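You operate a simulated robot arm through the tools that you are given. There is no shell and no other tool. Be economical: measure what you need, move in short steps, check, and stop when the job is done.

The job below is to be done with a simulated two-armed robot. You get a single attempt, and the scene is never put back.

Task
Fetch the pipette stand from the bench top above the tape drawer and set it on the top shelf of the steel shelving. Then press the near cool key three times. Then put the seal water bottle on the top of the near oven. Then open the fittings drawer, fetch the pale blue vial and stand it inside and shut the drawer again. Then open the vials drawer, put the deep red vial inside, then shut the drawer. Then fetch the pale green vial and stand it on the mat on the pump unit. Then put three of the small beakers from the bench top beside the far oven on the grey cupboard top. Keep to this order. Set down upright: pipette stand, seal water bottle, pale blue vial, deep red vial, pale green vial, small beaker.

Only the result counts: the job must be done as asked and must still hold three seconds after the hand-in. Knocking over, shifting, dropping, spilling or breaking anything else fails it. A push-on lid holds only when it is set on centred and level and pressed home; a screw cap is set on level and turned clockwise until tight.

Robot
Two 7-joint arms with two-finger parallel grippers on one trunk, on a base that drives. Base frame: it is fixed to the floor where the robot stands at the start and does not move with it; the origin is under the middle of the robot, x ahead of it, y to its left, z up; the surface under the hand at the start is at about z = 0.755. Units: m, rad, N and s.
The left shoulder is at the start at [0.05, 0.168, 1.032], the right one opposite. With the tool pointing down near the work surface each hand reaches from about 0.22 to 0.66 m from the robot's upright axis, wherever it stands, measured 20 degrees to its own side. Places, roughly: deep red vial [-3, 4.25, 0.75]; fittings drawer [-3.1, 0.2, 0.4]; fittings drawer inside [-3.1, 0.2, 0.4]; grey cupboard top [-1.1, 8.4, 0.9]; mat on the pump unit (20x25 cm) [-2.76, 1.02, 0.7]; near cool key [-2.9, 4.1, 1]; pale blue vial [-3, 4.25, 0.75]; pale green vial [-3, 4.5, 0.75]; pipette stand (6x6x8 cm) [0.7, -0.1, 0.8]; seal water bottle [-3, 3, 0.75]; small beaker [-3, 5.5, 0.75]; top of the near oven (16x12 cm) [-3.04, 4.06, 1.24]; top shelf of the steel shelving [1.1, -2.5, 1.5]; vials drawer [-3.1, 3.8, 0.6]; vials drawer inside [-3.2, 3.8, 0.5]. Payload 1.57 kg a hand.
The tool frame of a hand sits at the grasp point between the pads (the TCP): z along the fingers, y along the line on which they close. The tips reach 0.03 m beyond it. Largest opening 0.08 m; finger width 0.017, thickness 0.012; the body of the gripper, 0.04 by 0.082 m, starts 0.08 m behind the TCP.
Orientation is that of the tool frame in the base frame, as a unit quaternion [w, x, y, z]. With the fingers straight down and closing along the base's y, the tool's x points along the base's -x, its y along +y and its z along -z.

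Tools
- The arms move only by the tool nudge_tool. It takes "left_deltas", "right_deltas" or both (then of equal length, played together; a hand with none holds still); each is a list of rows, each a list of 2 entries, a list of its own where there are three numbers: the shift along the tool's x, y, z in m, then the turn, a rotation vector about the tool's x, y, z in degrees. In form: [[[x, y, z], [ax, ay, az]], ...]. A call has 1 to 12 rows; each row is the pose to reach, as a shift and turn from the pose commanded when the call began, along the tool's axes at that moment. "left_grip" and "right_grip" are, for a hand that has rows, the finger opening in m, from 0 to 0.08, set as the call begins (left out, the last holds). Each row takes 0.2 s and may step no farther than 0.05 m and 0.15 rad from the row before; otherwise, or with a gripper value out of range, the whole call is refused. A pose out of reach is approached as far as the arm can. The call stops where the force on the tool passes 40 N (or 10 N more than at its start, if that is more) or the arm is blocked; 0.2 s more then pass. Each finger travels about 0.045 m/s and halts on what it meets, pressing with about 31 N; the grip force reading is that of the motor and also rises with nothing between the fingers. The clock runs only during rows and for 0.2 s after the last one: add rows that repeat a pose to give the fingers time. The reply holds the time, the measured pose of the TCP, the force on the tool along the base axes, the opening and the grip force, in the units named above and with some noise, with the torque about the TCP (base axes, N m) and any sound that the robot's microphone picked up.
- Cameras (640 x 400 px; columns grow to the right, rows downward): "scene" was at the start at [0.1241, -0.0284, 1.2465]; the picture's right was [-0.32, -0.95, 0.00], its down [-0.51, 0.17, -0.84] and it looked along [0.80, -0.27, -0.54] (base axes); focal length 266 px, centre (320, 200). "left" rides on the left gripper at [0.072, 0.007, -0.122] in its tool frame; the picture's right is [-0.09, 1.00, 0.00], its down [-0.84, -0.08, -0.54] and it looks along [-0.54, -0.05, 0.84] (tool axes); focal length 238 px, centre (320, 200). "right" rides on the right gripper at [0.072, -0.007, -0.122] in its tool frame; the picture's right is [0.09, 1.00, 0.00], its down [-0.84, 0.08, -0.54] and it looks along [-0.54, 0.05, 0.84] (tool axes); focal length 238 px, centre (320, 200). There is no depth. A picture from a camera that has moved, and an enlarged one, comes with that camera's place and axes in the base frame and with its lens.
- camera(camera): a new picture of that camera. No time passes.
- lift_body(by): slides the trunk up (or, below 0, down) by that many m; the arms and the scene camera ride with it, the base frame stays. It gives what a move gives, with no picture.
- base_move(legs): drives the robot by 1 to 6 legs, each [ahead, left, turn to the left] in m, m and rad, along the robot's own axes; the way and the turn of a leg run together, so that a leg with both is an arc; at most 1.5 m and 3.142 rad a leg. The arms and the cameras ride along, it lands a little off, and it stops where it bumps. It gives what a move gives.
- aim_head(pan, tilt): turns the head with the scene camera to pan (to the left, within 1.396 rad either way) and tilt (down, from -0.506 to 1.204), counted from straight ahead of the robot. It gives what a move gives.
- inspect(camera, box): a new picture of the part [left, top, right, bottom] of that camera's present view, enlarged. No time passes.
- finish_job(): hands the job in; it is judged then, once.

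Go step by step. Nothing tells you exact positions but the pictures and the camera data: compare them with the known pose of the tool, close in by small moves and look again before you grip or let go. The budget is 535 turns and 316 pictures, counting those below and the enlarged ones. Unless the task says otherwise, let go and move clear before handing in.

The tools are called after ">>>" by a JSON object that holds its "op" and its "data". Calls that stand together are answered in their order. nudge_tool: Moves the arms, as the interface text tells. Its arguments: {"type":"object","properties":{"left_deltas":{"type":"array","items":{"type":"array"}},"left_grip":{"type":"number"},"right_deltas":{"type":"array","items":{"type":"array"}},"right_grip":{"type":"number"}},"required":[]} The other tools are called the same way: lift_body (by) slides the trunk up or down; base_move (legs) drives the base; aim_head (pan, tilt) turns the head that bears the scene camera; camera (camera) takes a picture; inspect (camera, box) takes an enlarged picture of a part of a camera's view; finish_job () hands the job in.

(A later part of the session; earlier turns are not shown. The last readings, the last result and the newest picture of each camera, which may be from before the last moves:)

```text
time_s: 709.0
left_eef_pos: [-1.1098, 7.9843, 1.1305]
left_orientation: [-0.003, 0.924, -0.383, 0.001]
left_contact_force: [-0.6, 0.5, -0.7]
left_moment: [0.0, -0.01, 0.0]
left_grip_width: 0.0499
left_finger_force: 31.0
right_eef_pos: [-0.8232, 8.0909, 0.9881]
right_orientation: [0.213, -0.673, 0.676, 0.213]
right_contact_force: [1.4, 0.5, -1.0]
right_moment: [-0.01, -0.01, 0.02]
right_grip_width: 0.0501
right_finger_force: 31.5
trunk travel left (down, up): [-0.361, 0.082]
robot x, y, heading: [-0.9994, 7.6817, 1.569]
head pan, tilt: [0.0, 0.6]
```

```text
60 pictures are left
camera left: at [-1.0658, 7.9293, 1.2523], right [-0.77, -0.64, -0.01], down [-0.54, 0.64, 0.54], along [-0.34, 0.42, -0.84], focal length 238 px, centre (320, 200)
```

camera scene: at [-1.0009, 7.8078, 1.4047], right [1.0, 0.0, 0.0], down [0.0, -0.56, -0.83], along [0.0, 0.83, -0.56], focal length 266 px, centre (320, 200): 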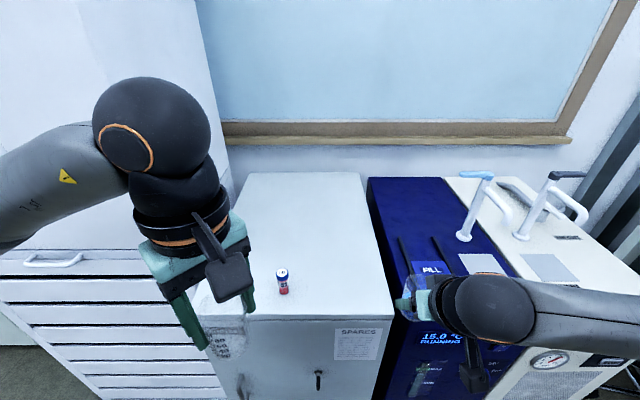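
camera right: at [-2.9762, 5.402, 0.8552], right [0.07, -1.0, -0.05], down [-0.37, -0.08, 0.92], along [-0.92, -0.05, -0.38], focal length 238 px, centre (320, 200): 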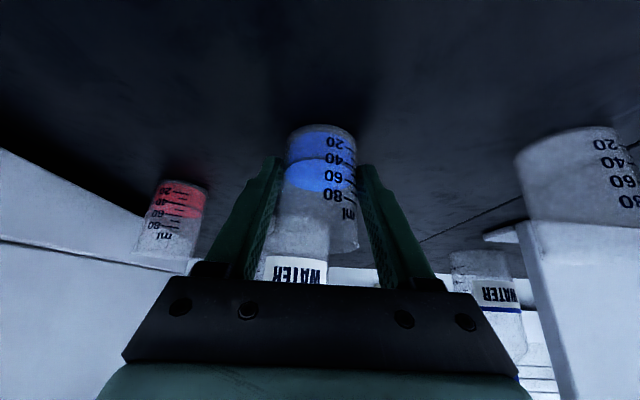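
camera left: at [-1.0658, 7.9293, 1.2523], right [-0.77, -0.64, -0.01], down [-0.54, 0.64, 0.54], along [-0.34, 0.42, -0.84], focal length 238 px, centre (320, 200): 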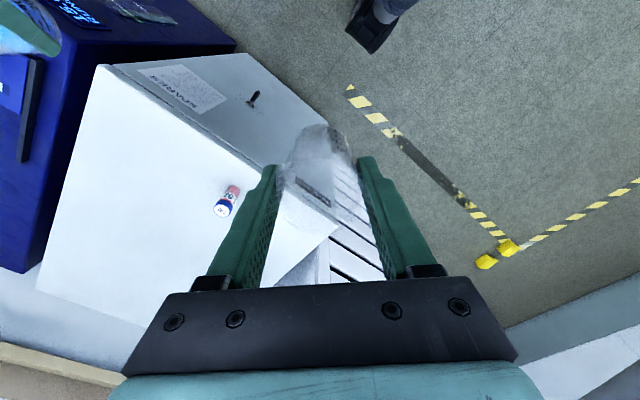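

Place the left-hand beaker at about (-1.13, 8.275), well clear of the fridge side and the vial. Extend at height first.

>>> {"op": "nudge_tool", "data": {"left_deltas": [[[-0.0274, -0.0239, 0], [0, 0, 0]], [[-0.0549, -0.0477, 0], [0, 0, 0]], [[-0.0823, -0.0716, 0], [0, 0, 0]], [[-0.1097, -0.0954, 0.02], [0, 0, 0]], [[-0.1371, -0.1193, 0.04], [0, 0, 0]], [[-0.1646, -0.1431, 0.06], [0, 0, 0]], [[-0.192, -0.167, 0.08], [0, 0, 0]], [[-0.2194, -0.1908, 0.1], [0, 0, 0]], [[-0.2194, -0.1908, 0.13], [0, 0, 0]], [[-0.2194, -0.1908, 0.13], [0, 0, 0]]]}}

>>> {"op": "camera", "data": {"camera": "left"}}

>>> {"op": "camera", "data": {"camera": "scene"}}

```text
time_s: 711.2
left_eef_pos: [-1.1282, 8.2758, 1.0022]
left_orientation: [-0.003, 0.924, -0.383, 0.0]
left_contact_force: [0.0, 0.4, -0.7]
left_moment: [-0.04, 0.01, 0.01]
left_grip_width: 0.0499
left_finger_force: 31.3
right_eef_pos: [-0.8227, 8.0898, 0.9883]
right_orientation: [0.213, -0.673, 0.676, 0.212]
right_contact_force: [0.4, 0.0, -0.3]
right_moment: [-0.01, 0.0, 0.0]
right_grip_width: 0.0498
right_finger_force: 31.6
trunk travel left (down, up): [-0.361, 0.082]
robot x, y, heading: [-1.004, 7.6778, 1.568]
head pan, tilt: [0.0, 0.6]
```

```text
59 pictures are left
camera left: at [-1.0846, 8.2199, 1.124], right [-0.77, -0.64, -0.01], down [-0.54, 0.64, 0.54], along [-0.34, 0.42, -0.84], focal length 238 px, centre (320, 200)
```

left: 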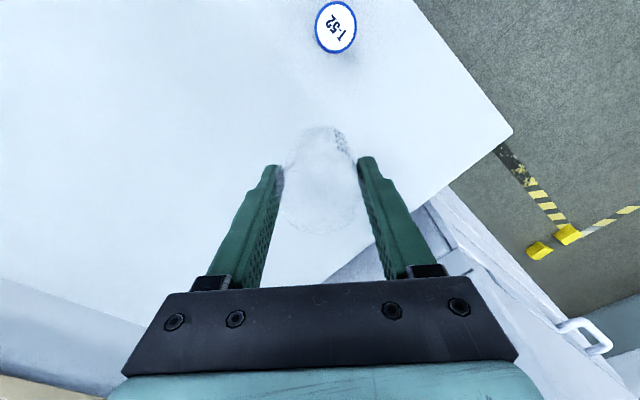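

```text
58 pictures are left
camera scene: at [-1.0007, 7.8078, 1.4047], right [1.0, 0.0, 0.0], down [0.0, -0.56, -0.83], along [0.0, 0.83, -0.56], focal length 266 px, centre (320, 200)
```

scene: 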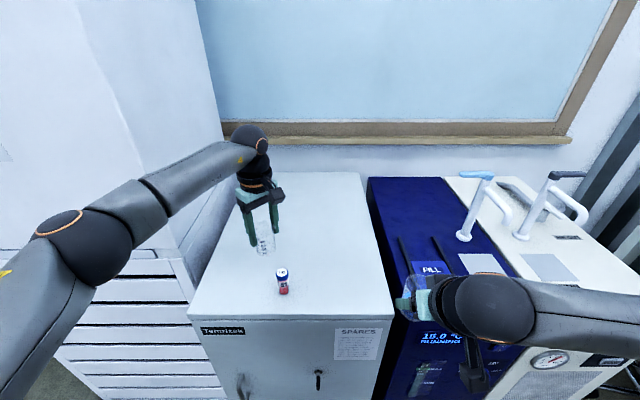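

Good, clear of fridge and vial. Lower to contact.

>>> {"op": "nudge_tool", "data": {"left_deltas": [[[0, 0, 0.03], [0, 0, 0]], [[0, 0, 0.05], [0, 0, 0]], [[0, 0, 0.06], [0, 0, 0]], [[0, 0, 0.065], [0, 0, 0]], [[0, 0, 0.065], [0, 0, 0]]]}}

>>> {"op": "inspect", "data": {"camera": "scene", "box": [190, 120, 350, 310]}}

```text
time_s: 712.4
left_eef_pos: [-1.1289, 8.2768, 0.9384]
left_orientation: [-0.004, 0.924, -0.382, 0.0]
left_contact_force: [-1.1, -0.1, 6.2]
left_moment: [-0.06, 0.19, 0.01]
left_grip_width: 0.05
left_finger_force: 30.8
right_eef_pos: [-0.8225, 8.0908, 0.9883]
right_orientation: [0.215, -0.672, 0.676, 0.213]
right_contact_force: [0.1, -0.4, -0.4]
right_moment: [0.01, -0.02, 0.03]
right_grip_width: 0.0499
right_finger_force: 31.1
trunk travel left (down, up): [-0.361, 0.082]
robot x, y, heading: [-1.0014, 7.6817, 1.57]
head pan, tilt: [0.0, 0.6]
```

```text
2.11 times, centred on (270, 215) of scene
camera zoom: at [-1.0008, 7.8072, 1.4049], right [1.0, 0.0, 0.0], down [0.0, -0.56, -0.83], along [0.0, 0.83, -0.56], focal length 560 px, centre (425, 168)
```

zoom: 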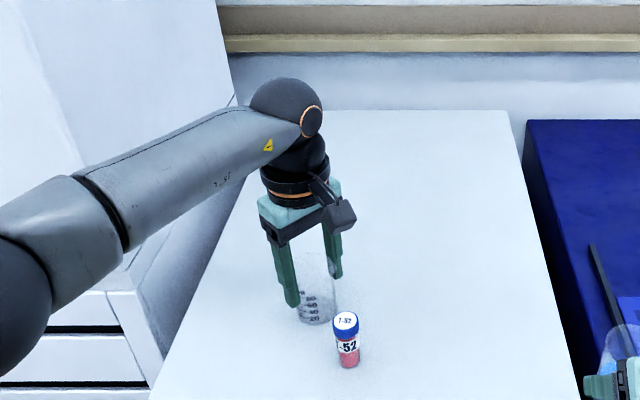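

Contact. Open and rise.

>>> {"op": "nudge_tool", "data": {"left_deltas": [[[0, 0, 0], [0, 0, 0]], [[0, 0, 0], [0, 0, 0]], [[0, 0, 0], [0, 0, 0]]], "left_grip": 0.076}}

>>> {"op": "nudge_tool", "data": {"left_deltas": [[[0, 0, -0.03], [0, 0, 0]], [[0, 0, -0.06], [0, 0, 0]], [[0, 0, -0.1], [0, 0, 0]], [[0, 0, -0.14], [0, 0, 0]], [[0.03, 0.03, -0.16], [0, 0, 0]], [[0.06, 0.06, -0.16], [0, 0, 0]], [[0.09, 0.09, -0.16], [0, 0, 0]], [[0.12, 0.12, -0.16], [0, 0, 0]], [[0.15, 0.15, -0.16], [0, 0, 0]], [[0.18, 0.18, -0.16], [0, 0, 0]], [[0.2, 0.2, -0.16], [0, 0, 0]]]}}

>>> {"op": "camera", "data": {"camera": "scene"}}

```text
time_s: 713.2
left_eef_pos: [-1.1285, 8.2774, 0.9361]
left_orientation: [-0.002, 0.924, -0.383, 0.002]
left_contact_force: [0.6, 0.5, -0.1]
left_moment: [0.03, -0.01, 0.01]
left_grip_width: 0.076
left_finger_force: 0.0
right_eef_pos: [-0.823, 8.0906, 0.9882]
right_orientation: [0.214, -0.672, 0.676, 0.212]
right_contact_force: [0.1, 0.3, -0.9]
right_moment: [-0.01, 0.01, -0.02]
right_grip_width: 0.0501
right_finger_force: 30.9
trunk travel left (down, up): [-0.361, 0.082]
robot x, y, heading: [-1.0014, 7.6756, 1.566]
head pan, tilt: [0.0, 0.6]
```

```text
time_s: 715.6
left_eef_pos: [-1.131, 7.9888, 1.0969]
left_orientation: [-0.003, 0.924, -0.383, 0.001]
left_contact_force: [0.6, -0.2, 0.5]
left_moment: [0.0, 0.02, 0.0]
left_grip_width: 0.076
left_finger_force: 0.0
right_eef_pos: [-0.8224, 8.0908, 0.988]
right_orientation: [0.214, -0.672, 0.677, 0.212]
right_contact_force: [0.5, 0.0, 0.2]
right_moment: [-0.01, 0.01, 0.03]
right_grip_width: 0.0501
right_finger_force: 30.9
trunk travel left (down, up): [-0.361, 0.082]
robot x, y, heading: [-0.9964, 7.6784, 1.565]
head pan, tilt: [0.0, 0.6]
```

```text
56 pictures are left
camera scene: at [-1.0009, 7.8077, 1.4047], right [1.0, 0.0, 0.0], down [0.0, -0.56, -0.83], along [0.0, 0.83, -0.56], focal length 266 px, centre (320, 200)
```

scene: 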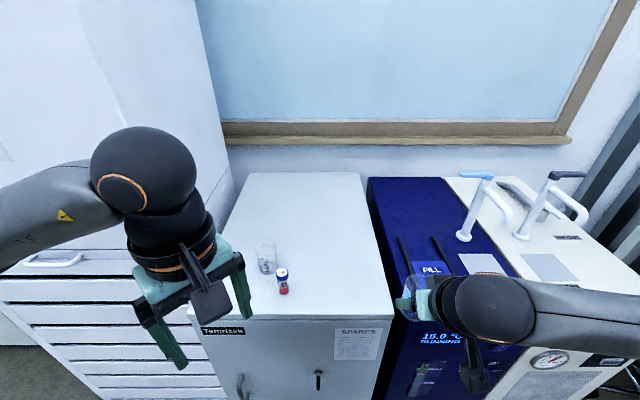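

First beaker stands. Now bring the blue one left and forward to about (-0.95, 8.30).

>>> {"op": "nudge_tool", "data": {"right_deltas": [[[-0.0115, 0.03, -0.0164], [0, 0, 0]], [[-0.0115, 0.06, -0.0164], [0, 0, 0]], [[-0.0115, 0.095, -0.0164], [0, 0, 0]], [[-0.0115, 0.13, -0.0164], [0, 0, 0]], [[-0.0401, 0.13, 0.0038], [0, 0, 0]], [[-0.0687, 0.13, 0.0239], [0, 0, 0]], [[-0.0973, 0.13, 0.0441], [0, 0, 0]], [[-0.126, 0.13, 0.0642], [0, 0, 0]], [[-0.1546, 0.13, 0.0844], [0, 0, 0]], [[-0.1832, 0.13, 0.1046], [0, 0, 0]], [[-0.1832, 0.13, 0.1046], [0, 0, 0]]]}}

>>> {"op": "camera", "data": {"camera": "scene"}}

>>> {"op": "camera", "data": {"camera": "right"}}

```text
time_s: 718.0
left_eef_pos: [-1.1309, 7.9903, 1.0965]
left_orientation: [-0.003, 0.924, -0.383, 0.001]
left_contact_force: [0.2, 0.3, -0.6]
left_moment: [0.0, 0.0, 0.0]
left_grip_width: 0.0761
left_finger_force: 0.0
right_eef_pos: [-0.9516, 8.302, 1.0097]
right_orientation: [0.213, -0.673, 0.676, 0.213]
right_contact_force: [0.7, 0.5, -1.5]
right_moment: [-0.02, -0.01, -0.01]
right_grip_width: 0.0497
right_finger_force: 30.8
trunk travel left (down, up): [-0.361, 0.082]
robot x, y, heading: [-1.004, 7.6794, 1.567]
head pan, tilt: [0.0, 0.6]
```

```text
55 pictures are left
camera scene: at [-1.0008, 7.8077, 1.4047], right [1.0, 0.0, 0.0], down [0.0, -0.56, -0.83], along [0.0, 0.83, -0.56], focal length 266 px, centre (320, 200)
```

scene: 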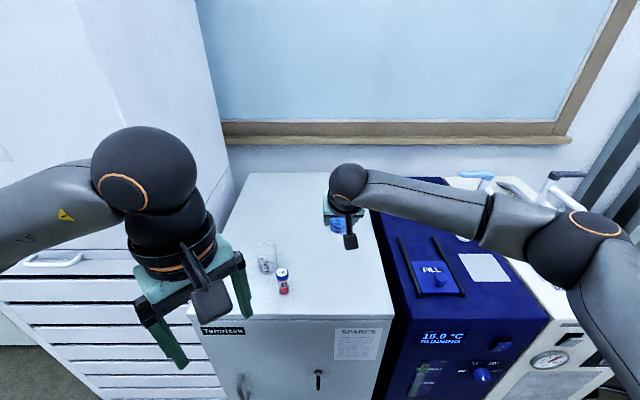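

```text
54 pictures are left
camera right: at [-0.9456, 8.1719, 1.0664], right [-1.0, -0.07, -0.05], down [-0.07, 0.37, 0.92], along [-0.05, 0.92, -0.38], focal length 238 px, centre (320, 200)
```

right: 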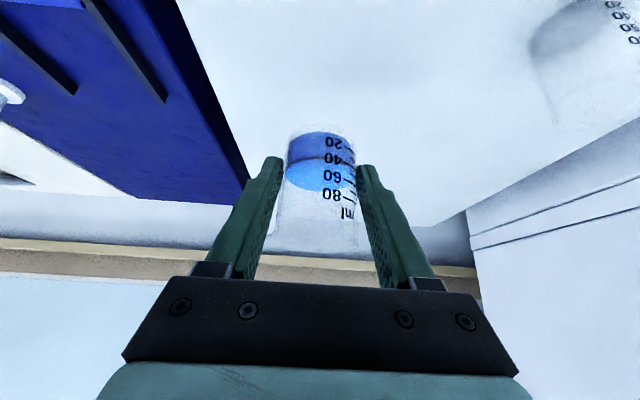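

Over clear surface. Lower gently.

>>> {"op": "nudge_tool", "data": {"right_deltas": [[[0.0144, 0, 0.0204], [0, 0, 0]], [[0.0288, 0, 0.0409], [0, 0, 0]], [[0.0375, 0, 0.0531], [0, 0, 0]], [[0.0415, 0, 0.0589], [0, 0, 0]], [[0.0415, 0, 0.0589], [0, 0, 0]]]}}

>>> {"op": "nudge_tool", "data": {"right_deltas": [[[0.0014, 0, 0.002], [0, 0, 0]], [[0.0029, 0, 0.0041], [0, 0, 0]], [[0.0029, 0, 0.0041], [0, 0, 0]]]}}

>>> {"op": "inspect", "data": {"camera": "right", "box": [220, 80, 420, 280]}}

```text
time_s: 719.2
left_eef_pos: [-1.1305, 7.9893, 1.0972]
left_orientation: [-0.002, 0.924, -0.382, 0.0]
left_contact_force: [-1.1, -0.6, 0.2]
left_moment: [-0.02, 0.01, 0.03]
left_grip_width: 0.0761
left_finger_force: 0.1
right_eef_pos: [-0.9508, 8.3022, 0.9365]
right_orientation: [0.213, -0.672, 0.677, 0.212]
right_contact_force: [0.3, -0.3, -1.1]
right_moment: [-0.04, 0.0, 0.0]
right_grip_width: 0.0498
right_finger_force: 30.4
trunk travel left (down, up): [-0.361, 0.082]
robot x, y, heading: [-0.9998, 7.6807, 1.57]
head pan, tilt: [0.0, 0.6]
```

```text
time_s: 720.0
left_eef_pos: [-1.1307, 7.9917, 1.0973]
left_orientation: [-0.002, 0.924, -0.382, 0.001]
left_contact_force: [0.3, -0.7, 0.7]
left_moment: [-0.01, -0.01, 0.02]
left_grip_width: 0.0759
left_finger_force: 0.0
right_eef_pos: [-0.9513, 8.3012, 0.9315]
right_orientation: [0.213, -0.673, 0.676, 0.213]
right_contact_force: [0.6, 0.1, -0.9]
right_moment: [-0.05, 0.0, 0.0]
right_grip_width: 0.0499
right_finger_force: 30.8
trunk travel left (down, up): [-0.361, 0.082]
robot x, y, heading: [-0.999, 7.6766, 1.567]
head pan, tilt: [0.0, 0.6]
```

```text
2.00 times, centred on (320, 180) of right
camera zoom: at [-0.9465, 8.1716, 0.9889], right [-1.0, -0.07, -0.05], down [-0.07, 0.37, 0.92], along [-0.05, 0.92, -0.38], focal length 477 px, centre (320, 240)
```

zoom: 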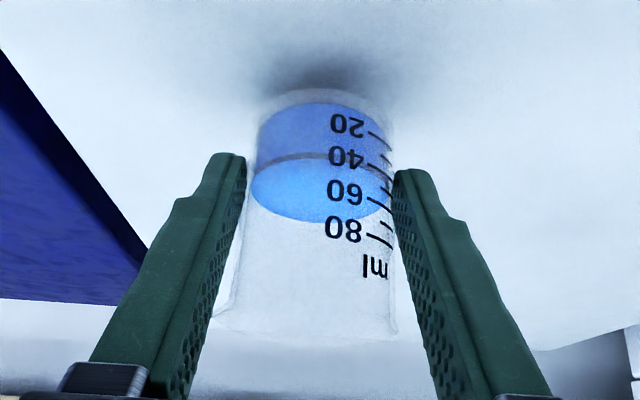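

>>> {"op": "nudge_tool", "data": {"right_deltas": [[[0.0014, 0, 0.002], [0, 0, 0]], [[0.0029, 0, 0.0041], [0, 0, 0]], [[0.0029, 0, 0.0041], [0, 0, 0]]]}}

```text
time_s: 720.8
left_eef_pos: [-1.1301, 7.9903, 1.0971]
left_orientation: [-0.002, 0.924, -0.383, 0.001]
left_contact_force: [0.1, 0.7, 0.2]
left_moment: [0.02, -0.01, -0.01]
left_grip_width: 0.0758
left_finger_force: 0.1
right_eef_pos: [-0.9531, 8.3013, 0.9255]
right_orientation: [0.214, -0.672, 0.676, 0.211]
right_contact_force: [-0.1, 0.2, -1.3]
right_moment: [-0.03, 0.02, -0.02]
right_grip_width: 0.0497
right_finger_force: 31.0
trunk travel left (down, up): [-0.361, 0.082]
robot x, y, heading: [-0.9994, 7.6788, 1.566]
head pan, tilt: [0.0, 0.6]
```

>>> {"op": "nudge_tool", "data": {"right_deltas": [[[0.0014, 0, 0.002], [0, 0, 0]], [[0.0029, 0, 0.0041], [0, 0, 0]], [[0.0029, 0, 0.0041], [0, 0, 0]]]}}

>>> {"op": "inspect", "data": {"camera": "right", "box": [220, 80, 420, 280]}}

```text
time_s: 721.6
left_eef_pos: [-1.131, 7.9909, 1.0961]
left_orientation: [-0.002, 0.924, -0.382, 0.001]
left_contact_force: [0.3, 0.9, -0.1]
left_moment: [0.0, -0.01, 0.01]
left_grip_width: 0.0758
left_finger_force: 0.0
right_eef_pos: [-0.9522, 8.3012, 0.9211]
right_orientation: [0.213, -0.673, 0.676, 0.212]
right_contact_force: [0.1, 0.2, -1.6]
right_moment: [-0.02, -0.01, 0.0]
right_grip_width: 0.0496
right_finger_force: 31.3
trunk travel left (down, up): [-0.361, 0.082]
robot x, y, heading: [-1.0024, 7.6815, 1.566]
head pan, tilt: [0.0, 0.6]
```

```text
2.00 times, centred on (320, 180) of right
camera zoom: at [-0.9466, 8.1713, 0.9787], right [-1.0, -0.07, -0.05], down [-0.07, 0.37, 0.92], along [-0.05, 0.92, -0.38], focal length 477 px, centre (320, 240)
```

zoom: 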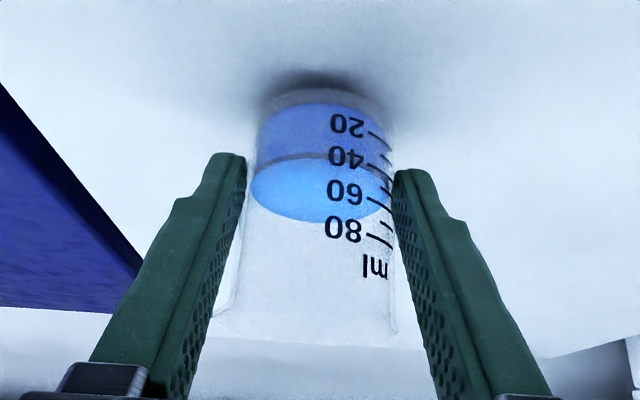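

>>> {"op": "nudge_tool", "data": {"right_deltas": [[[0.0014, 0, 0.002], [0, 0, 0]], [[0.0029, 0, 0.0041], [0, 0, 0]], [[0.0043, 0, 0.0061], [0, 0, 0]], [[0.0043, 0, 0.0061], [0, 0, 0]]]}}

>>> {"op": "inspect", "data": {"camera": "right", "box": [220, 80, 420, 280]}}

>>> {"op": "inspect", "data": {"camera": "scene", "box": [230, 150, 400, 320]}}

```text
time_s: 722.6
left_eef_pos: [-1.1309, 7.9896, 1.0973]
left_orientation: [-0.003, 0.924, -0.383, 0.001]
left_contact_force: [0.0, -0.3, -0.1]
left_moment: [-0.05, 0.01, -0.01]
left_grip_width: 0.0758
left_finger_force: 0.1
right_eef_pos: [-0.9518, 8.3014, 0.9123]
right_orientation: [0.214, -0.672, 0.677, 0.212]
right_contact_force: [0.2, 0.5, -1.2]
right_moment: [0.01, 0.03, -0.03]
right_grip_width: 0.0498
right_finger_force: 30.7
trunk travel left (down, up): [-0.361, 0.082]
robot x, y, heading: [-1.002, 7.6796, 1.565]
head pan, tilt: [0.0, 0.6]
```

```text
2.00 times, centred on (320, 180) of right
camera zoom: at [-0.9463, 8.1718, 0.9709], right [-1.0, -0.07, -0.05], down [-0.07, 0.37, 0.92], along [-0.04, 0.92, -0.38], focal length 477 px, centre (320, 240)
```

zoom: 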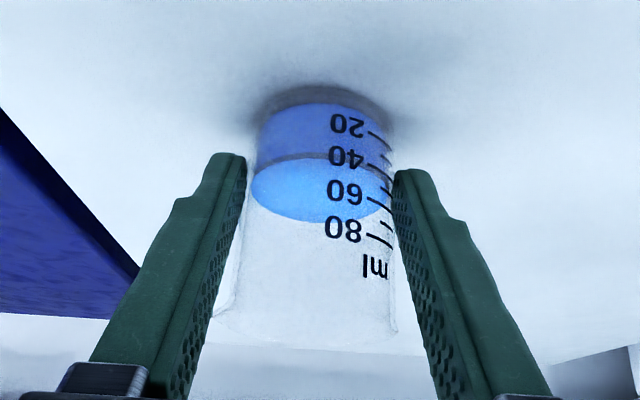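

```text
2.35 times, centred on (315, 235) of scene
camera zoom: at [-1.0009, 7.8079, 1.4047], right [1.0, 0.0, 0.0], down [0.0, -0.56, -0.83], along [0.0, 0.83, -0.56], focal length 626 px, centre (332, 118)
```

zoom: 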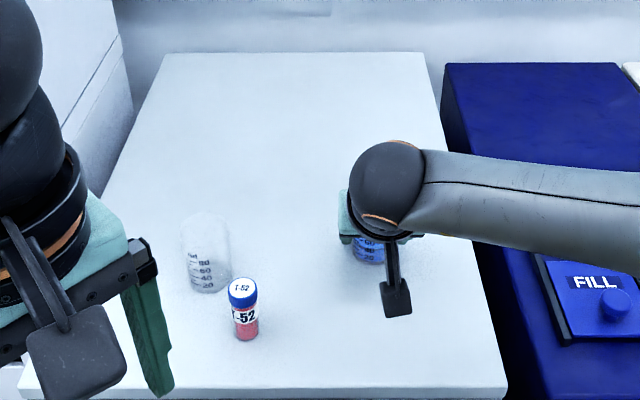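

>>> {"op": "nudge_tool", "data": {"right_deltas": [[[0.0014, 0, 0.002], [0, 0, 0]], [[0.0029, 0, 0.0041], [0, 0, 0]], [[0.0043, 0, 0.0061], [0, 0, 0]], [[0.0043, 0, 0.0061], [0, 0, 0]]]}}

>>> {"op": "inspect", "data": {"camera": "right", "box": [220, 80, 420, 280]}}

```text
time_s: 723.6
left_eef_pos: [-1.131, 7.9876, 1.0972]
left_orientation: [-0.004, 0.924, -0.383, 0.0]
left_contact_force: [-0.7, -0.6, 0.0]
left_moment: [0.03, 0.02, 0.01]
left_grip_width: 0.0761
left_finger_force: 0.1
right_eef_pos: [-0.9524, 8.304, 0.9102]
right_orientation: [0.216, -0.671, 0.676, 0.215]
right_contact_force: [1.7, 1.1, 21.8]
right_moment: [0.35, -0.21, -0.08]
right_grip_width: 0.0503
right_finger_force: 30.6
trunk travel left (down, up): [-0.361, 0.082]
robot x, y, heading: [-0.9989, 7.6793, 1.569]
head pan, tilt: [0.0, 0.6]
```

```text
2.00 times, centred on (320, 180) of right
camera zoom: at [-0.9464, 8.1718, 0.9671], right [-1.0, -0.07, -0.05], down [-0.07, 0.37, 0.93], along [-0.05, 0.93, -0.37], focal length 477 px, centre (320, 240)
```

zoom: 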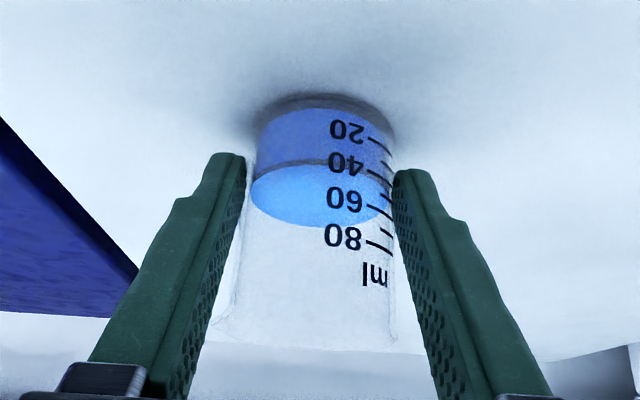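

Contact. Ease up ~3 mm so it sits flat, then open and rise.

>>> {"op": "nudge_tool", "data": {"right_deltas": [[[-0.0017, 0, -0.0025], [0, 0, 0]], [[-0.002, 0, -0.0028], [0, 0, 0]]]}}

>>> {"op": "nudge_tool", "data": {"right_deltas": [[[0, 0, 0], [0, 0, 0]], [[0, 0, 0], [0, 0, 0]], [[0, 0, 0], [0, 0, 0]], [[0, 0, 0], [0, 0, 0]]], "right_grip": 0.078}}

>>> {"op": "camera", "data": {"camera": "right"}}

```text
time_s: 724.2
left_eef_pos: [-1.1311, 7.989, 1.097]
left_orientation: [-0.004, 0.924, -0.383, 0.0]
left_contact_force: [-0.6, 0.5, 0.8]
left_moment: [-0.01, 0.0, 0.0]
left_grip_width: 0.0763
left_finger_force: 0.1
right_eef_pos: [-0.9522, 8.3017, 0.9109]
right_orientation: [0.214, -0.672, 0.676, 0.213]
right_contact_force: [-0.1, 4.5, 13.4]
right_moment: [0.75, -0.03, 0.02]
right_grip_width: 0.0498
right_finger_force: 31.0
trunk travel left (down, up): [-0.361, 0.082]
robot x, y, heading: [-1.0024, 7.678, 1.571]
head pan, tilt: [0.0, 0.6]
```

```text
time_s: 725.2
left_eef_pos: [-1.1309, 7.99, 1.0965]
left_orientation: [-0.003, 0.924, -0.383, 0.002]
left_contact_force: [-0.4, -0.8, -0.5]
left_moment: [0.0, 0.02, 0.01]
left_grip_width: 0.076
left_finger_force: 0.1
right_eef_pos: [-0.9518, 8.301, 0.9091]
right_orientation: [0.213, -0.672, 0.677, 0.212]
right_contact_force: [-0.8, 0.4, -0.4]
right_moment: [0.04, 0.01, 0.04]
right_grip_width: 0.078
right_finger_force: 0.0
trunk travel left (down, up): [-0.361, 0.082]
robot x, y, heading: [-0.9993, 7.6794, 1.571]
head pan, tilt: [0.0, 0.6]
```

```text
48 pictures are left
camera right: at [-0.9464, 8.1714, 0.9669], right [-1.0, -0.07, -0.05], down [-0.07, 0.38, 0.92], along [-0.04, 0.92, -0.38], focal length 238 px, centre (320, 200)
```

right: 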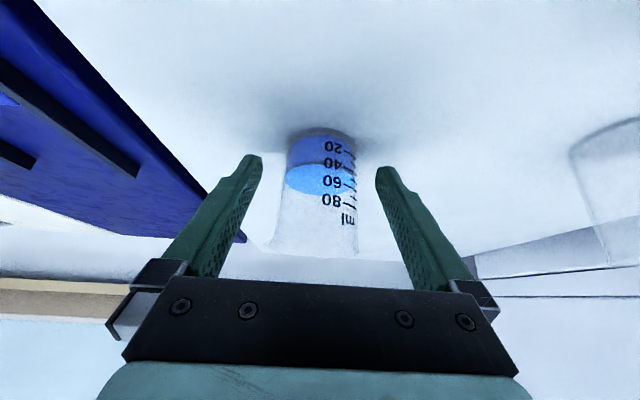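

Released, upright. Rise straight up, retract, back away.

>>> {"op": "nudge_tool", "data": {"right_deltas": [[[-0.0144, 0, -0.0205], [0, 0, 0]], [[-0.0289, 0, -0.041], [0, 0, 0]], [[-0.0433, 0, -0.0615], [0, 0, 0]], [[-0.0578, 0, -0.082], [0, 0, 0]], [[-0.0808, 0, -0.1148], [0, 0, 0]], [[-0.104, 0, -0.1476], [0, 0, 0]], [[-0.07, 0, -0.17], [0, 0, 0]], [[-0.036, 0, -0.193], [0, 0, 0]], [[-0.003, 0, -0.216], [0, 0, 0]]]}}

>>> {"op": "base_move", "data": {"legs": [[-0.4, 0, 0]]}}

>>> {"op": "camera", "data": {"camera": "scene"}}

```text
time_s: 727.2
left_eef_pos: [-1.1301, 7.9891, 1.0967]
left_orientation: [-0.003, 0.924, -0.382, 0.0]
left_contact_force: [-0.4, -0.1, 0.6]
left_moment: [0.01, 0.01, 0.0]
left_grip_width: 0.076
left_finger_force: 0.1
right_eef_pos: [-0.9539, 8.1826, 1.0881]
right_orientation: [0.214, -0.672, 0.676, 0.213]
right_contact_force: [-0.1, -0.3, 0.0]
right_moment: [0.03, 0.02, 0.02]
right_grip_width: 0.0778
right_finger_force: 0.1
trunk travel left (down, up): [-0.361, 0.082]
robot x, y, heading: [-0.9992, 7.6809, 1.567]
head pan, tilt: [0.0, 0.6]
```

```text
time_s: 729.7
left_eef_pos: [-1.131, 7.5828, 1.0969]
left_orientation: [-0.003, 0.923, -0.385, 0.001]
left_contact_force: [-0.8, 0.5, -0.2]
left_moment: [0.01, 0.01, 0.04]
left_grip_width: 0.0759
left_finger_force: 0.0
right_eef_pos: [-0.9545, 7.7747, 1.0892]
right_orientation: [0.213, -0.671, 0.678, 0.211]
right_contact_force: [0.5, 0.5, 0.1]
right_moment: [0.03, 0.0, 0.02]
right_grip_width: 0.0781
right_finger_force: 0.2
trunk travel left (down, up): [-0.361, 0.082]
robot x, y, heading: [-1.0021, 7.2698, 1.566]
head pan, tilt: [0.0, 0.6]
```

```text
47 pictures are left
camera scene: at [-1.0023, 7.4003, 1.4048], right [1.0, -0.01, 0.0], down [0.0, -0.56, -0.83], along [0.01, 0.83, -0.56], focal length 266 px, centre (320, 200)
```

scene: 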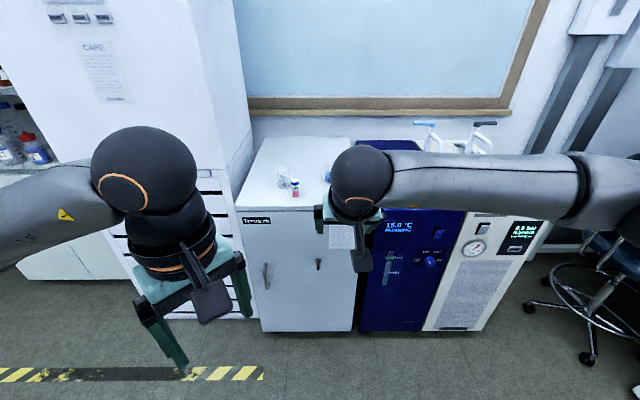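

Two beakers are in place. Return for the left empty one: face −x, slide to y≈5.12.

>>> {"op": "base_move", "data": {"legs": [[0, 0, 1.576], [0, 1.1, 0], [0, 1.05, 0], [0.9, 0, 0]]}}

>>> {"op": "lift_body", "data": {"by": -0.12}}

>>> {"op": "nudge_tool", "data": {"right_deltas": [[[0, 0, 0], [0, 5, 0]], [[0, 0, 0.0], [0, 10, 0]], [[0, 0, 0], [0, 10, 0]]], "right_grip": 0.08}}

>>> {"op": "aim_head", "data": {"pan": 0, "tilt": 0.6}}

>>> {"op": "camera", "data": {"camera": "scene"}}

```text
time_s: 757.1
left_eef_pos: [-2.2117, 4.9359, 1.0973]
left_orientation: [-0.002, 0.916, 0.4, -0.002]
left_contact_force: [0.0, 0.0, 0.0]
left_moment: [-0.02, -0.01, 0.01]
left_grip_width: 0.0762
left_finger_force: 0.0
right_eef_pos: [-2.4117, 5.106, 1.0888]
right_orientation: [0.005, 0.954, 0.015, -0.301]
right_contact_force: [0.2, 0.4, 0.0]
right_moment: [-0.02, 0.02, 0.02]
right_grip_width: 0.078
right_finger_force: 0.0
trunk travel left (down, up): [-0.361, 0.082]
robot x, y, heading: [-1.9081, 5.0773, -3.109]
head pan, tilt: [0.0, 0.6]
```

```text
time_s: 758.6
left_eef_pos: [-2.212, 4.9355, 0.977]
left_orientation: [-0.003, 0.917, 0.4, -0.002]
left_contact_force: [0.0, -0.2, -0.8]
left_moment: [0.01, 0.03, -0.02]
left_grip_width: 0.0758
left_finger_force: 0.1
right_eef_pos: [-2.4121, 5.1042, 0.9681]
right_orientation: [0.005, 0.953, 0.015, -0.301]
right_contact_force: [-0.4, -0.3, -1.1]
right_moment: [-0.01, 0.0, 0.03]
right_grip_width: 0.0778
right_finger_force: 0.0
trunk travel left (down, up): [-0.241, 0.202]
robot x, y, heading: [-1.906, 5.0752, -3.108]
head pan, tilt: [0.0, 0.6]
```

```text
time_s: 759.4
left_eef_pos: [-2.2115, 4.9344, 0.9772]
left_orientation: [-0.003, 0.917, 0.399, -0.001]
left_contact_force: [-0.1, 0.9, -0.4]
left_moment: [0.0, -0.02, -0.01]
left_grip_width: 0.0761
left_finger_force: 0.0
right_eef_pos: [-2.4111, 5.1053, 0.9688]
right_orientation: [0.004, 0.976, 0.015, -0.216]
right_contact_force: [0.3, -0.3, 0.4]
right_moment: [0.01, 0.0, 0.03]
right_grip_width: 0.0801
right_finger_force: 0.1
trunk travel left (down, up): [-0.241, 0.202]
robot x, y, heading: [-1.9038, 5.0783, -3.107]
head pan, tilt: [0.0, 0.6]
```

```text
time_s: 760.0
left_eef_pos: [-2.2118, 4.9357, 0.9764]
left_orientation: [-0.002, 0.916, 0.4, -0.001]
left_contact_force: [-0.7, -0.6, -0.6]
left_moment: [0.0, 0.0, -0.02]
left_grip_width: 0.0759
left_finger_force: 0.0
right_eef_pos: [-2.4118, 5.1052, 0.9696]
right_orientation: [0.004, 0.976, 0.015, -0.217]
right_contact_force: [0.5, 0.4, 0.5]
right_moment: [-0.01, -0.02, 0.01]
right_grip_width: 0.08
right_finger_force: 0.2
trunk travel left (down, up): [-0.241, 0.202]
robot x, y, heading: [-1.9084, 5.0769, -3.105]
head pan, tilt: [0.0, 0.6]
```

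```text
46 pictures are left
camera scene: at [-2.0353, 5.0725, 1.2847], right [-0.03, 1.0, 0.0], down [0.56, 0.02, -0.83], along [-0.82, -0.03, -0.56], focal length 266 px, centre (320, 200)
```

scene: 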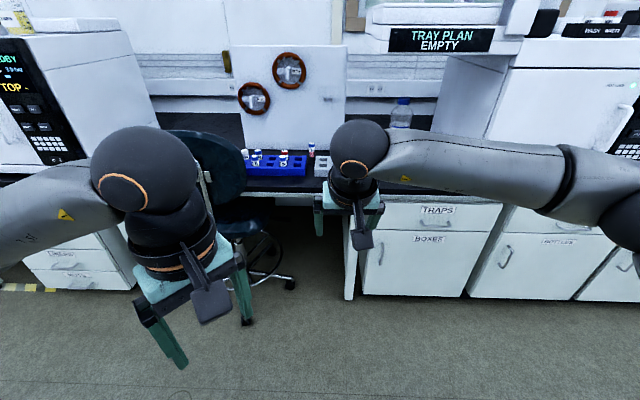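

>>> {"op": "base_move", "data": {"legs": [[0, -0.05, -0.036], [0.53, 0, 0]]}}

>>> {"op": "camera", "data": {"camera": "scene"}}

>>> {"op": "camera", "data": {"camera": "right"}}

```text
time_s: 763.9
left_eef_pos: [-2.7556, 4.9969, 0.9778]
left_orientation: [-0.002, 0.923, 0.384, -0.001]
left_contact_force: [0.7, 0.4, -0.7]
left_moment: [-0.02, 0.02, -0.04]
left_grip_width: 0.0759
left_finger_force: 0.1
right_eef_pos: [-2.9503, 5.1736, 0.9688]
right_orientation: [-0.001, 0.976, -0.002, -0.217]
right_contact_force: [-0.2, -0.2, -0.3]
right_moment: [0.0, 0.0, -0.02]
right_grip_width: 0.0799
right_finger_force: 0.0
trunk travel left (down, up): [-0.241, 0.202]
robot x, y, heading: [-2.4462, 5.1292, 3.136]
head pan, tilt: [0.0, 0.6]
```

```text
45 pictures are left
camera scene: at [-2.5749, 5.1278, 1.2847], right [0.0, 1.0, 0.0], down [0.57, 0.0, -0.82], along [-0.82, 0.0, -0.57], focal length 266 px, centre (320, 200)
```

scene: 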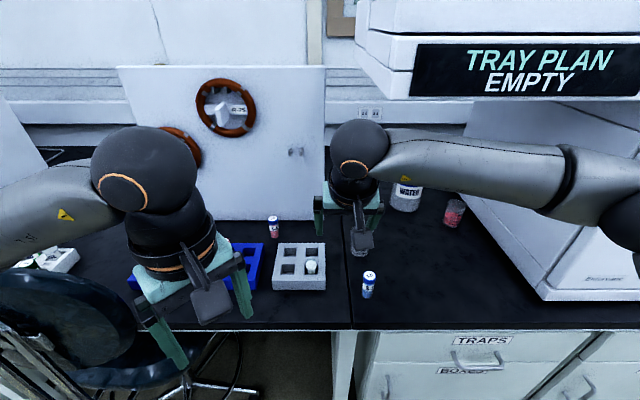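

```text
44 pictures are left
camera right: at [-2.8335, 5.1789, 1.0481], right [0.08, -1.0, -0.04], down [-0.53, -0.07, 0.85], along [-0.84, -0.05, -0.53], focal length 238 px, centre (320, 200)
```

right: 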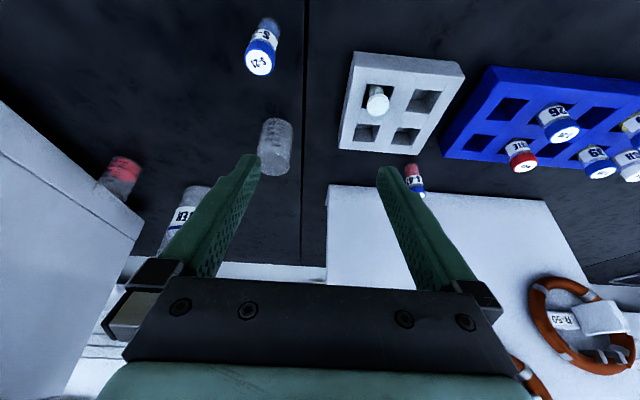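

Left beaker ≈(-3.091, 5.235). Move to hover, staying under the display.

>>> {"op": "nudge_tool", "data": {"right_deltas": [[[0.0, -0.012, 0.04], [0, 0, 0]], [[-0.0235, -0.025, 0.06], [0, 0, 0]], [[-0.047, -0.037, 0.08], [0, 0, 0]], [[-0.0705, -0.049, 0.1], [0, 0, 0]], [[-0.094, -0.061, 0.12], [0, 0, 0]], [[-0.094, -0.061, 0.12], [0, 0, 0]]]}}

>>> {"op": "camera", "data": {"camera": "right"}}

>>> {"op": "camera", "data": {"camera": "scene"}}

```text
time_s: 765.3
left_eef_pos: [-2.7555, 4.9973, 0.9779]
left_orientation: [-0.002, 0.924, 0.383, -0.001]
left_contact_force: [-0.5, 1.0, 1.1]
left_moment: [0.0, 0.01, 0.0]
left_grip_width: 0.0763
left_finger_force: 0.0
right_eef_pos: [-3.0845, 5.234, 0.9009]
right_orientation: [0.0, 0.976, -0.002, -0.217]
right_contact_force: [-0.2, -0.7, 0.2]
right_moment: [-0.01, -0.04, 0.02]
right_grip_width: 0.0801
right_finger_force: 0.1
trunk travel left (down, up): [-0.241, 0.202]
robot x, y, heading: [-2.4465, 5.1236, 3.14]
head pan, tilt: [0.0, 0.6]
```

```text
43 pictures are left
camera right: at [-2.9682, 5.24, 0.9797], right [0.08, -1.0, -0.04], down [-0.53, -0.07, 0.85], along [-0.84, -0.05, -0.53], focal length 238 px, centre (320, 200)
```

right: 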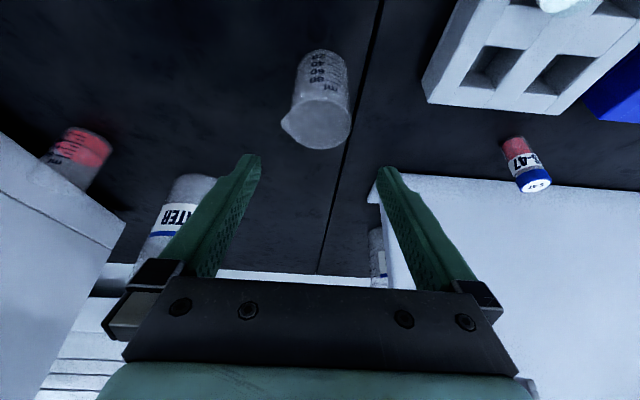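

```text
42 pictures are left
camera scene: at [-2.5747, 5.1278, 1.2847], right [0.0, 1.0, 0.0], down [0.56, 0.0, -0.83], along [-0.83, 0.0, -0.56], focal length 266 px, centre (320, 200)
```

scene: 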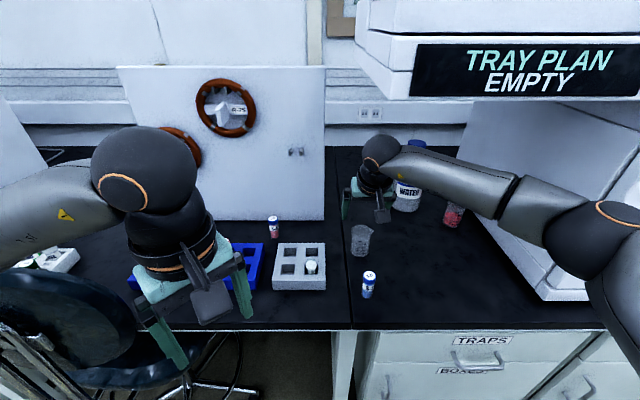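

Aligned. Descend to grip height.

>>> {"op": "nudge_tool", "data": {"right_deltas": [[[0.0127, -0.002, 0.0272], [0, 0, 0]], [[0.0254, -0.002, 0.0543], [0, 0, 0]], [[0.036, -0.002, 0.077], [0, 0, 0]], [[0.044, -0.002, 0.0941], [0, 0, 0]], [[0.044, -0.002, 0.0941], [0, 0, 0]]]}}

>>> {"op": "camera", "data": {"camera": "right"}}

```text
time_s: 766.5
left_eef_pos: [-2.7557, 4.9966, 0.9776]
left_orientation: [-0.002, 0.923, 0.384, -0.001]
left_contact_force: [-0.2, 0.6, 1.7]
left_moment: [0.01, 0.0, 0.02]
left_grip_width: 0.0761
left_finger_force: 0.0
right_eef_pos: [-3.0855, 5.2367, 0.7954]
right_orientation: [0.0, 0.976, -0.003, -0.216]
right_contact_force: [0.5, -0.2, 0.1]
right_moment: [0.0, 0.0, -0.04]
right_grip_width: 0.0802
right_finger_force: 0.1
trunk travel left (down, up): [-0.241, 0.202]
robot x, y, heading: [-2.4494, 5.1286, 3.142]
head pan, tilt: [0.0, 0.6]
```

```text
41 pictures are left
camera right: at [-2.9695, 5.2417, 0.8751], right [0.08, -1.0, -0.04], down [-0.53, -0.07, 0.85], along [-0.84, -0.05, -0.53], focal length 238 px, centre (320, 200)
```

right: 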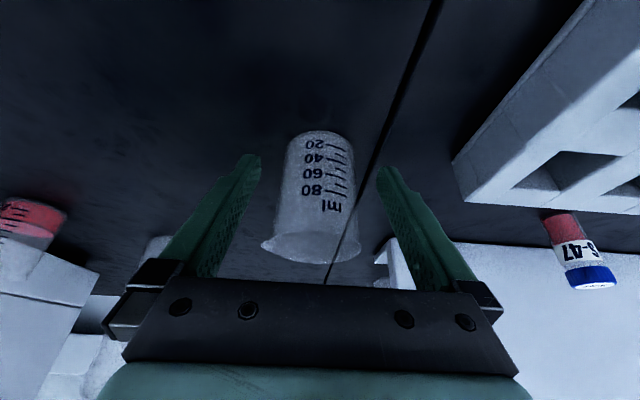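

>>> {"op": "nudge_tool", "data": {"right_deltas": [[[0, 0, 0], [0, 0, 0]], [[0, 0, 0], [0, 0, 0]], [[0, 0, 0], [0, 0, 0]], [[0, 0, 0], [0, 0, 0]]], "right_grip": 0.04}}

>>> {"op": "camera", "data": {"camera": "right"}}

```text
time_s: 767.5
left_eef_pos: [-2.7565, 4.9977, 0.9775]
left_orientation: [-0.002, 0.924, 0.383, -0.001]
left_contact_force: [0.6, 0.4, 0.1]
left_moment: [-0.01, 0.03, 0.0]
left_grip_width: 0.0762
left_finger_force: 0.1
right_eef_pos: [-3.0856, 5.2359, 0.796]
right_orientation: [0.0, 0.976, -0.003, -0.216]
right_contact_force: [-0.7, 0.8, 0.1]
right_moment: [0.01, 0.01, -0.01]
right_grip_width: 0.05
right_finger_force: 30.9
trunk travel left (down, up): [-0.241, 0.202]
robot x, y, heading: [-2.4433, 5.1285, 3.139]
head pan, tilt: [0.0, 0.6]
```

```text
40 pictures are left
camera right: at [-2.9695, 5.2418, 0.8754], right [0.08, -1.0, -0.04], down [-0.53, -0.07, 0.85], along [-0.84, -0.05, -0.53], focal length 238 px, centre (320, 200)
```

right: 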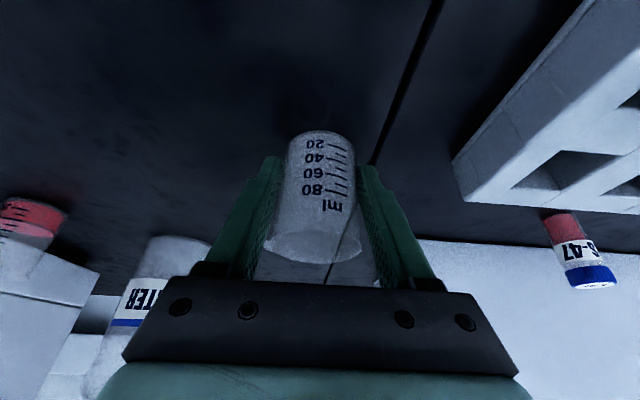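

Gripped. Lift 11 cm (clear of S-21 and below the display), then retract.

>>> {"op": "nudge_tool", "data": {"right_deltas": [[[-0.0127, 0, -0.0272], [0, 0, 0]], [[-0.0254, 0, -0.0543], [0, 0, 0]], [[-0.0381, 0, -0.0815], [0, 0, 0]], [[-0.0466, 0, -0.0996], [0, 0, 0]], [[-0.0194, 0, -0.1123], [0, 0, 0]], [[0.0078, 0, -0.125], [0, 0, 0]], [[0.035, 0, -0.1377], [0, 0, 0]], [[0.0621, 0, -0.1504], [0, 0, 0]], [[0.0893, 0, -0.1631], [0, 0, 0]], [[0.1165, 0, -0.1758], [0, 0, 0]], [[0.1346, 0, -0.1843], [0, 0, 0]]]}}

>>> {"op": "camera", "data": {"camera": "scene"}}

>>> {"op": "base_move", "data": {"legs": [[-1.25, 0, 0], [0, 0, -1.571]]}}

>>> {"op": "lift_body", "data": {"by": 0.12}}

```text
time_s: 769.9
left_eef_pos: [-2.7564, 4.9977, 0.9767]
left_orientation: [-0.002, 0.924, 0.383, -0.001]
left_contact_force: [0.5, 0.9, 0.3]
left_moment: [-0.02, -0.02, 0.02]
left_grip_width: 0.0758
left_finger_force: 0.0
right_eef_pos: [-2.8866, 5.2358, 0.9044]
right_orientation: [-0.001, 0.976, -0.003, -0.217]
right_contact_force: [0.4, 0.1, 1.0]
right_moment: [0.02, 0.0, -0.04]
right_grip_width: 0.0496
right_finger_force: 30.7
trunk travel left (down, up): [-0.241, 0.202]
robot x, y, heading: [-2.4399, 5.1251, 3.145]
head pan, tilt: [0.0, 0.6]
```

```text
39 pictures are left
camera scene: at [-2.5747, 5.1278, 1.2847], right [0.0, 1.0, 0.0], down [0.56, 0.0, -0.83], along [-0.83, 0.0, -0.56], focal length 266 px, centre (320, 200)
```

scene: 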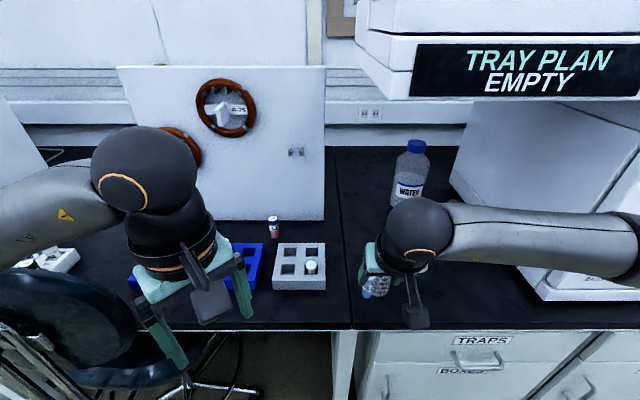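

```text
time_s: 780.0
left_eef_pos: [-1.3156, 5.4365, 0.9776]
left_orientation: [-0.002, 0.922, -0.388, 0.001]
left_contact_force: [-0.1, 0.2, 0.1]
left_moment: [-0.01, -0.01, 0.05]
left_grip_width: 0.0761
left_finger_force: 0.1
right_eef_pos: [-1.0781, 5.5636, 0.9037]
right_orientation: [0.154, -0.684, 0.697, 0.152]
right_contact_force: [-0.4, 0.2, -0.5]
right_moment: [-0.04, 0.01, 0.04]
right_grip_width: 0.0498
right_finger_force: 31.1
trunk travel left (down, up): [-0.241, 0.202]
robot x, y, heading: [-1.1914, 5.1237, 1.556]
head pan, tilt: [0.0, 0.6]
```

```text
time_s: 781.5
left_eef_pos: [-1.3173, 5.4368, 1.0975]
left_orientation: [-0.002, 0.922, -0.388, 0.001]
left_contact_force: [0.5, 0.2, -0.2]
left_moment: [0.02, -0.02, -0.03]
left_grip_width: 0.076
left_finger_force: 0.0
right_eef_pos: [-1.0766, 5.5638, 1.0239]
right_orientation: [0.154, -0.685, 0.696, 0.152]
right_contact_force: [0.7, 0.6, -0.6]
right_moment: [-0.02, -0.03, 0.01]
right_grip_width: 0.0501
right_finger_force: 31.0
trunk travel left (down, up): [-0.361, 0.082]
robot x, y, heading: [-1.1886, 5.1253, 1.556]
head pan, tilt: [0.0, 0.6]
```

Third beaker held. Drive back to the cupboard.

>>> {"op": "base_move", "data": {"legs": [[0, -0.1, 0.014], [1.25, 0, 0], [1.0, 0, 0]]}}

>>> {"op": "camera", "data": {"camera": "scene"}}

```text
time_s: 793.8
left_eef_pos: [-1.2156, 7.6841, 1.0984]
left_orientation: [-0.003, 0.924, -0.382, 0.001]
left_contact_force: [-0.4, -0.6, -0.3]
left_moment: [0.0, -0.02, -0.04]
left_grip_width: 0.0761
left_finger_force: 0.1
right_eef_pos: [-0.9769, 7.8158, 1.0235]
right_orientation: [0.153, -0.688, 0.692, 0.152]
right_contact_force: [0.7, 0.2, -0.2]
right_moment: [-0.03, 0.02, 0.03]
right_grip_width: 0.0497
right_finger_force: 31.0
trunk travel left (down, up): [-0.361, 0.082]
robot x, y, heading: [-1.0858, 7.3737, 1.564]
head pan, tilt: [0.0, 0.6]
```

```text
38 pictures are left
camera scene: at [-1.085, 7.5034, 1.4047], right [1.0, 0.0, 0.0], down [0.0, -0.57, -0.82], along [0.0, 0.82, -0.57], focal length 266 px, centre (320, 200)
```

scene: 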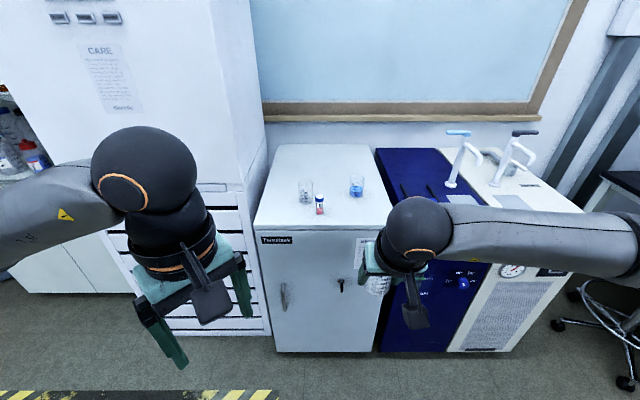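

Both earlier beakers stand well. Approach with the third.

>>> {"op": "base_move", "data": {"legs": [[0.3, 0, 0.006]]}}

>>> {"op": "camera", "data": {"camera": "right"}}

>>> {"op": "inspect", "data": {"camera": "scene", "box": [200, 150, 440, 330]}}

```text
time_s: 795.8
left_eef_pos: [-1.2184, 7.9832, 1.0963]
left_orientation: [-0.002, 0.925, -0.38, 0.001]
left_contact_force: [-0.3, 1.3, 0.1]
left_moment: [0.02, 0.01, -0.01]
left_grip_width: 0.076
left_finger_force: 0.0
right_eef_pos: [-0.9815, 8.1147, 1.0231]
right_orientation: [-0.153, 0.691, -0.69, -0.153]
right_contact_force: [0.1, 0.6, -2.2]
right_moment: [-0.05, -0.02, -0.01]
right_grip_width: 0.0497
right_finger_force: 30.8
trunk travel left (down, up): [-0.361, 0.082]
robot x, y, heading: [-1.0862, 7.6742, 1.58]
head pan, tilt: [0.0, 0.6]
```

```text
37 pictures are left
camera right: at [-0.9742, 7.9976, 1.1029], right [-1.0, -0.09, -0.04], down [-0.08, 0.53, 0.84], along [-0.05, 0.84, -0.53], focal length 238 px, centre (320, 200)
```

right: 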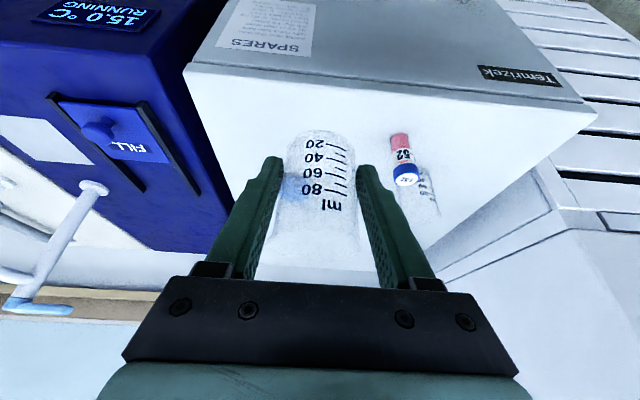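

```text
2.22 times, centred on (320, 240) of scene
camera zoom: at [-1.0864, 7.8025, 1.4046], right [1.0, 0.01, 0.0], down [0.0, -0.57, -0.82], along [0.0, 0.82, -0.57], focal length 592 px, centre (320, 111)
```

zoom: 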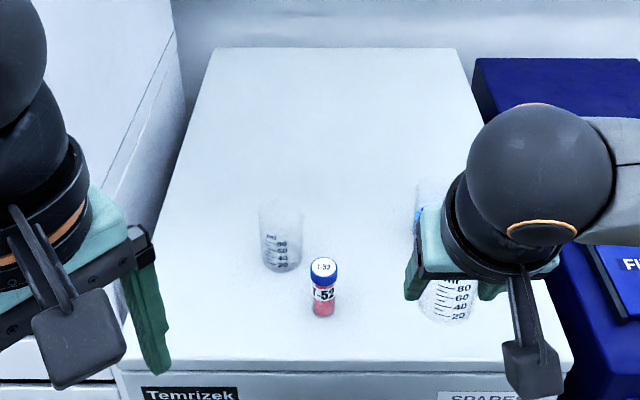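

Move 8.5 cm ahead and 1.6 cm right, then descend to ~2 cm above the surface.

>>> {"op": "nudge_tool", "data": {"right_deltas": [[[-0.0257, -0.005, 0.012], [0, 0, 0]], [[-0.0513, -0.01, 0.024], [0, 0, 0]], [[-0.077, -0.016, 0.036], [0, 0, 0]], [[-0.0643, -0.016, 0.0632], [0, 0, 0]], [[-0.0516, -0.016, 0.0903], [0, 0, 0]], [[-0.0368, -0.016, 0.122], [0, 0, 0]], [[-0.0368, -0.016, 0.122], [0, 0, 0]]]}}

>>> {"op": "camera", "data": {"camera": "right"}}

>>> {"op": "inspect", "data": {"camera": "scene", "box": [200, 150, 440, 330]}}

```text
time_s: 797.4
left_eef_pos: [-1.2189, 7.9823, 1.0976]
left_orientation: [-0.002, 0.925, -0.379, 0.001]
left_contact_force: [0.9, -0.8, -0.7]
left_moment: [0.0, 0.02, 0.01]
left_grip_width: 0.0761
left_finger_force: 0.0
right_eef_pos: [-0.965, 8.2009, 0.928]
right_orientation: [-0.153, 0.691, -0.69, -0.153]
right_contact_force: [0.6, -1.2, 0.2]
right_moment: [-0.03, 0.04, -0.02]
right_grip_width: 0.0499
right_finger_force: 30.6
trunk travel left (down, up): [-0.361, 0.082]
robot x, y, heading: [-1.0848, 7.6754, 1.572]
head pan, tilt: [0.0, 0.6]
```

```text
35 pictures are left
camera right: at [-0.9589, 8.0837, 1.0072], right [-1.0, -0.09, -0.04], down [-0.08, 0.53, 0.85], along [-0.05, 0.84, -0.53], focal length 238 px, centre (320, 200)
```

right: 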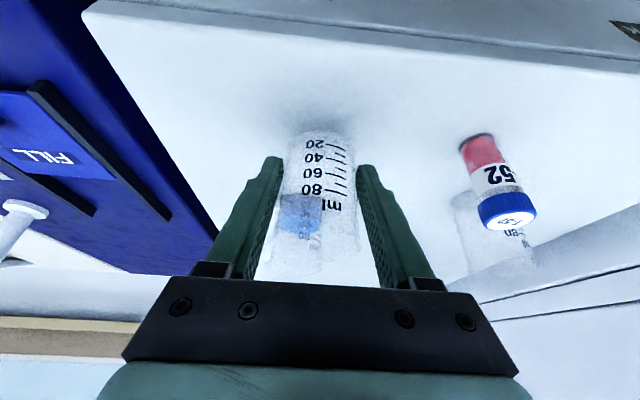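

```text
2.22 times, centred on (320, 240) of scene
camera zoom: at [-1.0865, 7.8017, 1.4047], right [1.0, 0.01, 0.0], down [0.0, -0.56, -0.83], along [0.0, 0.83, -0.56], focal length 592 px, centre (320, 111)
```

zoom: 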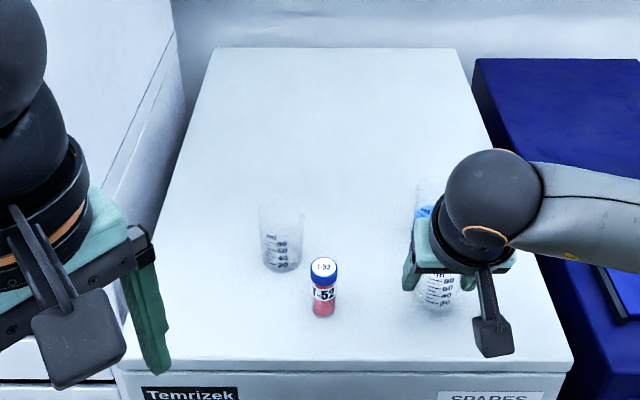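

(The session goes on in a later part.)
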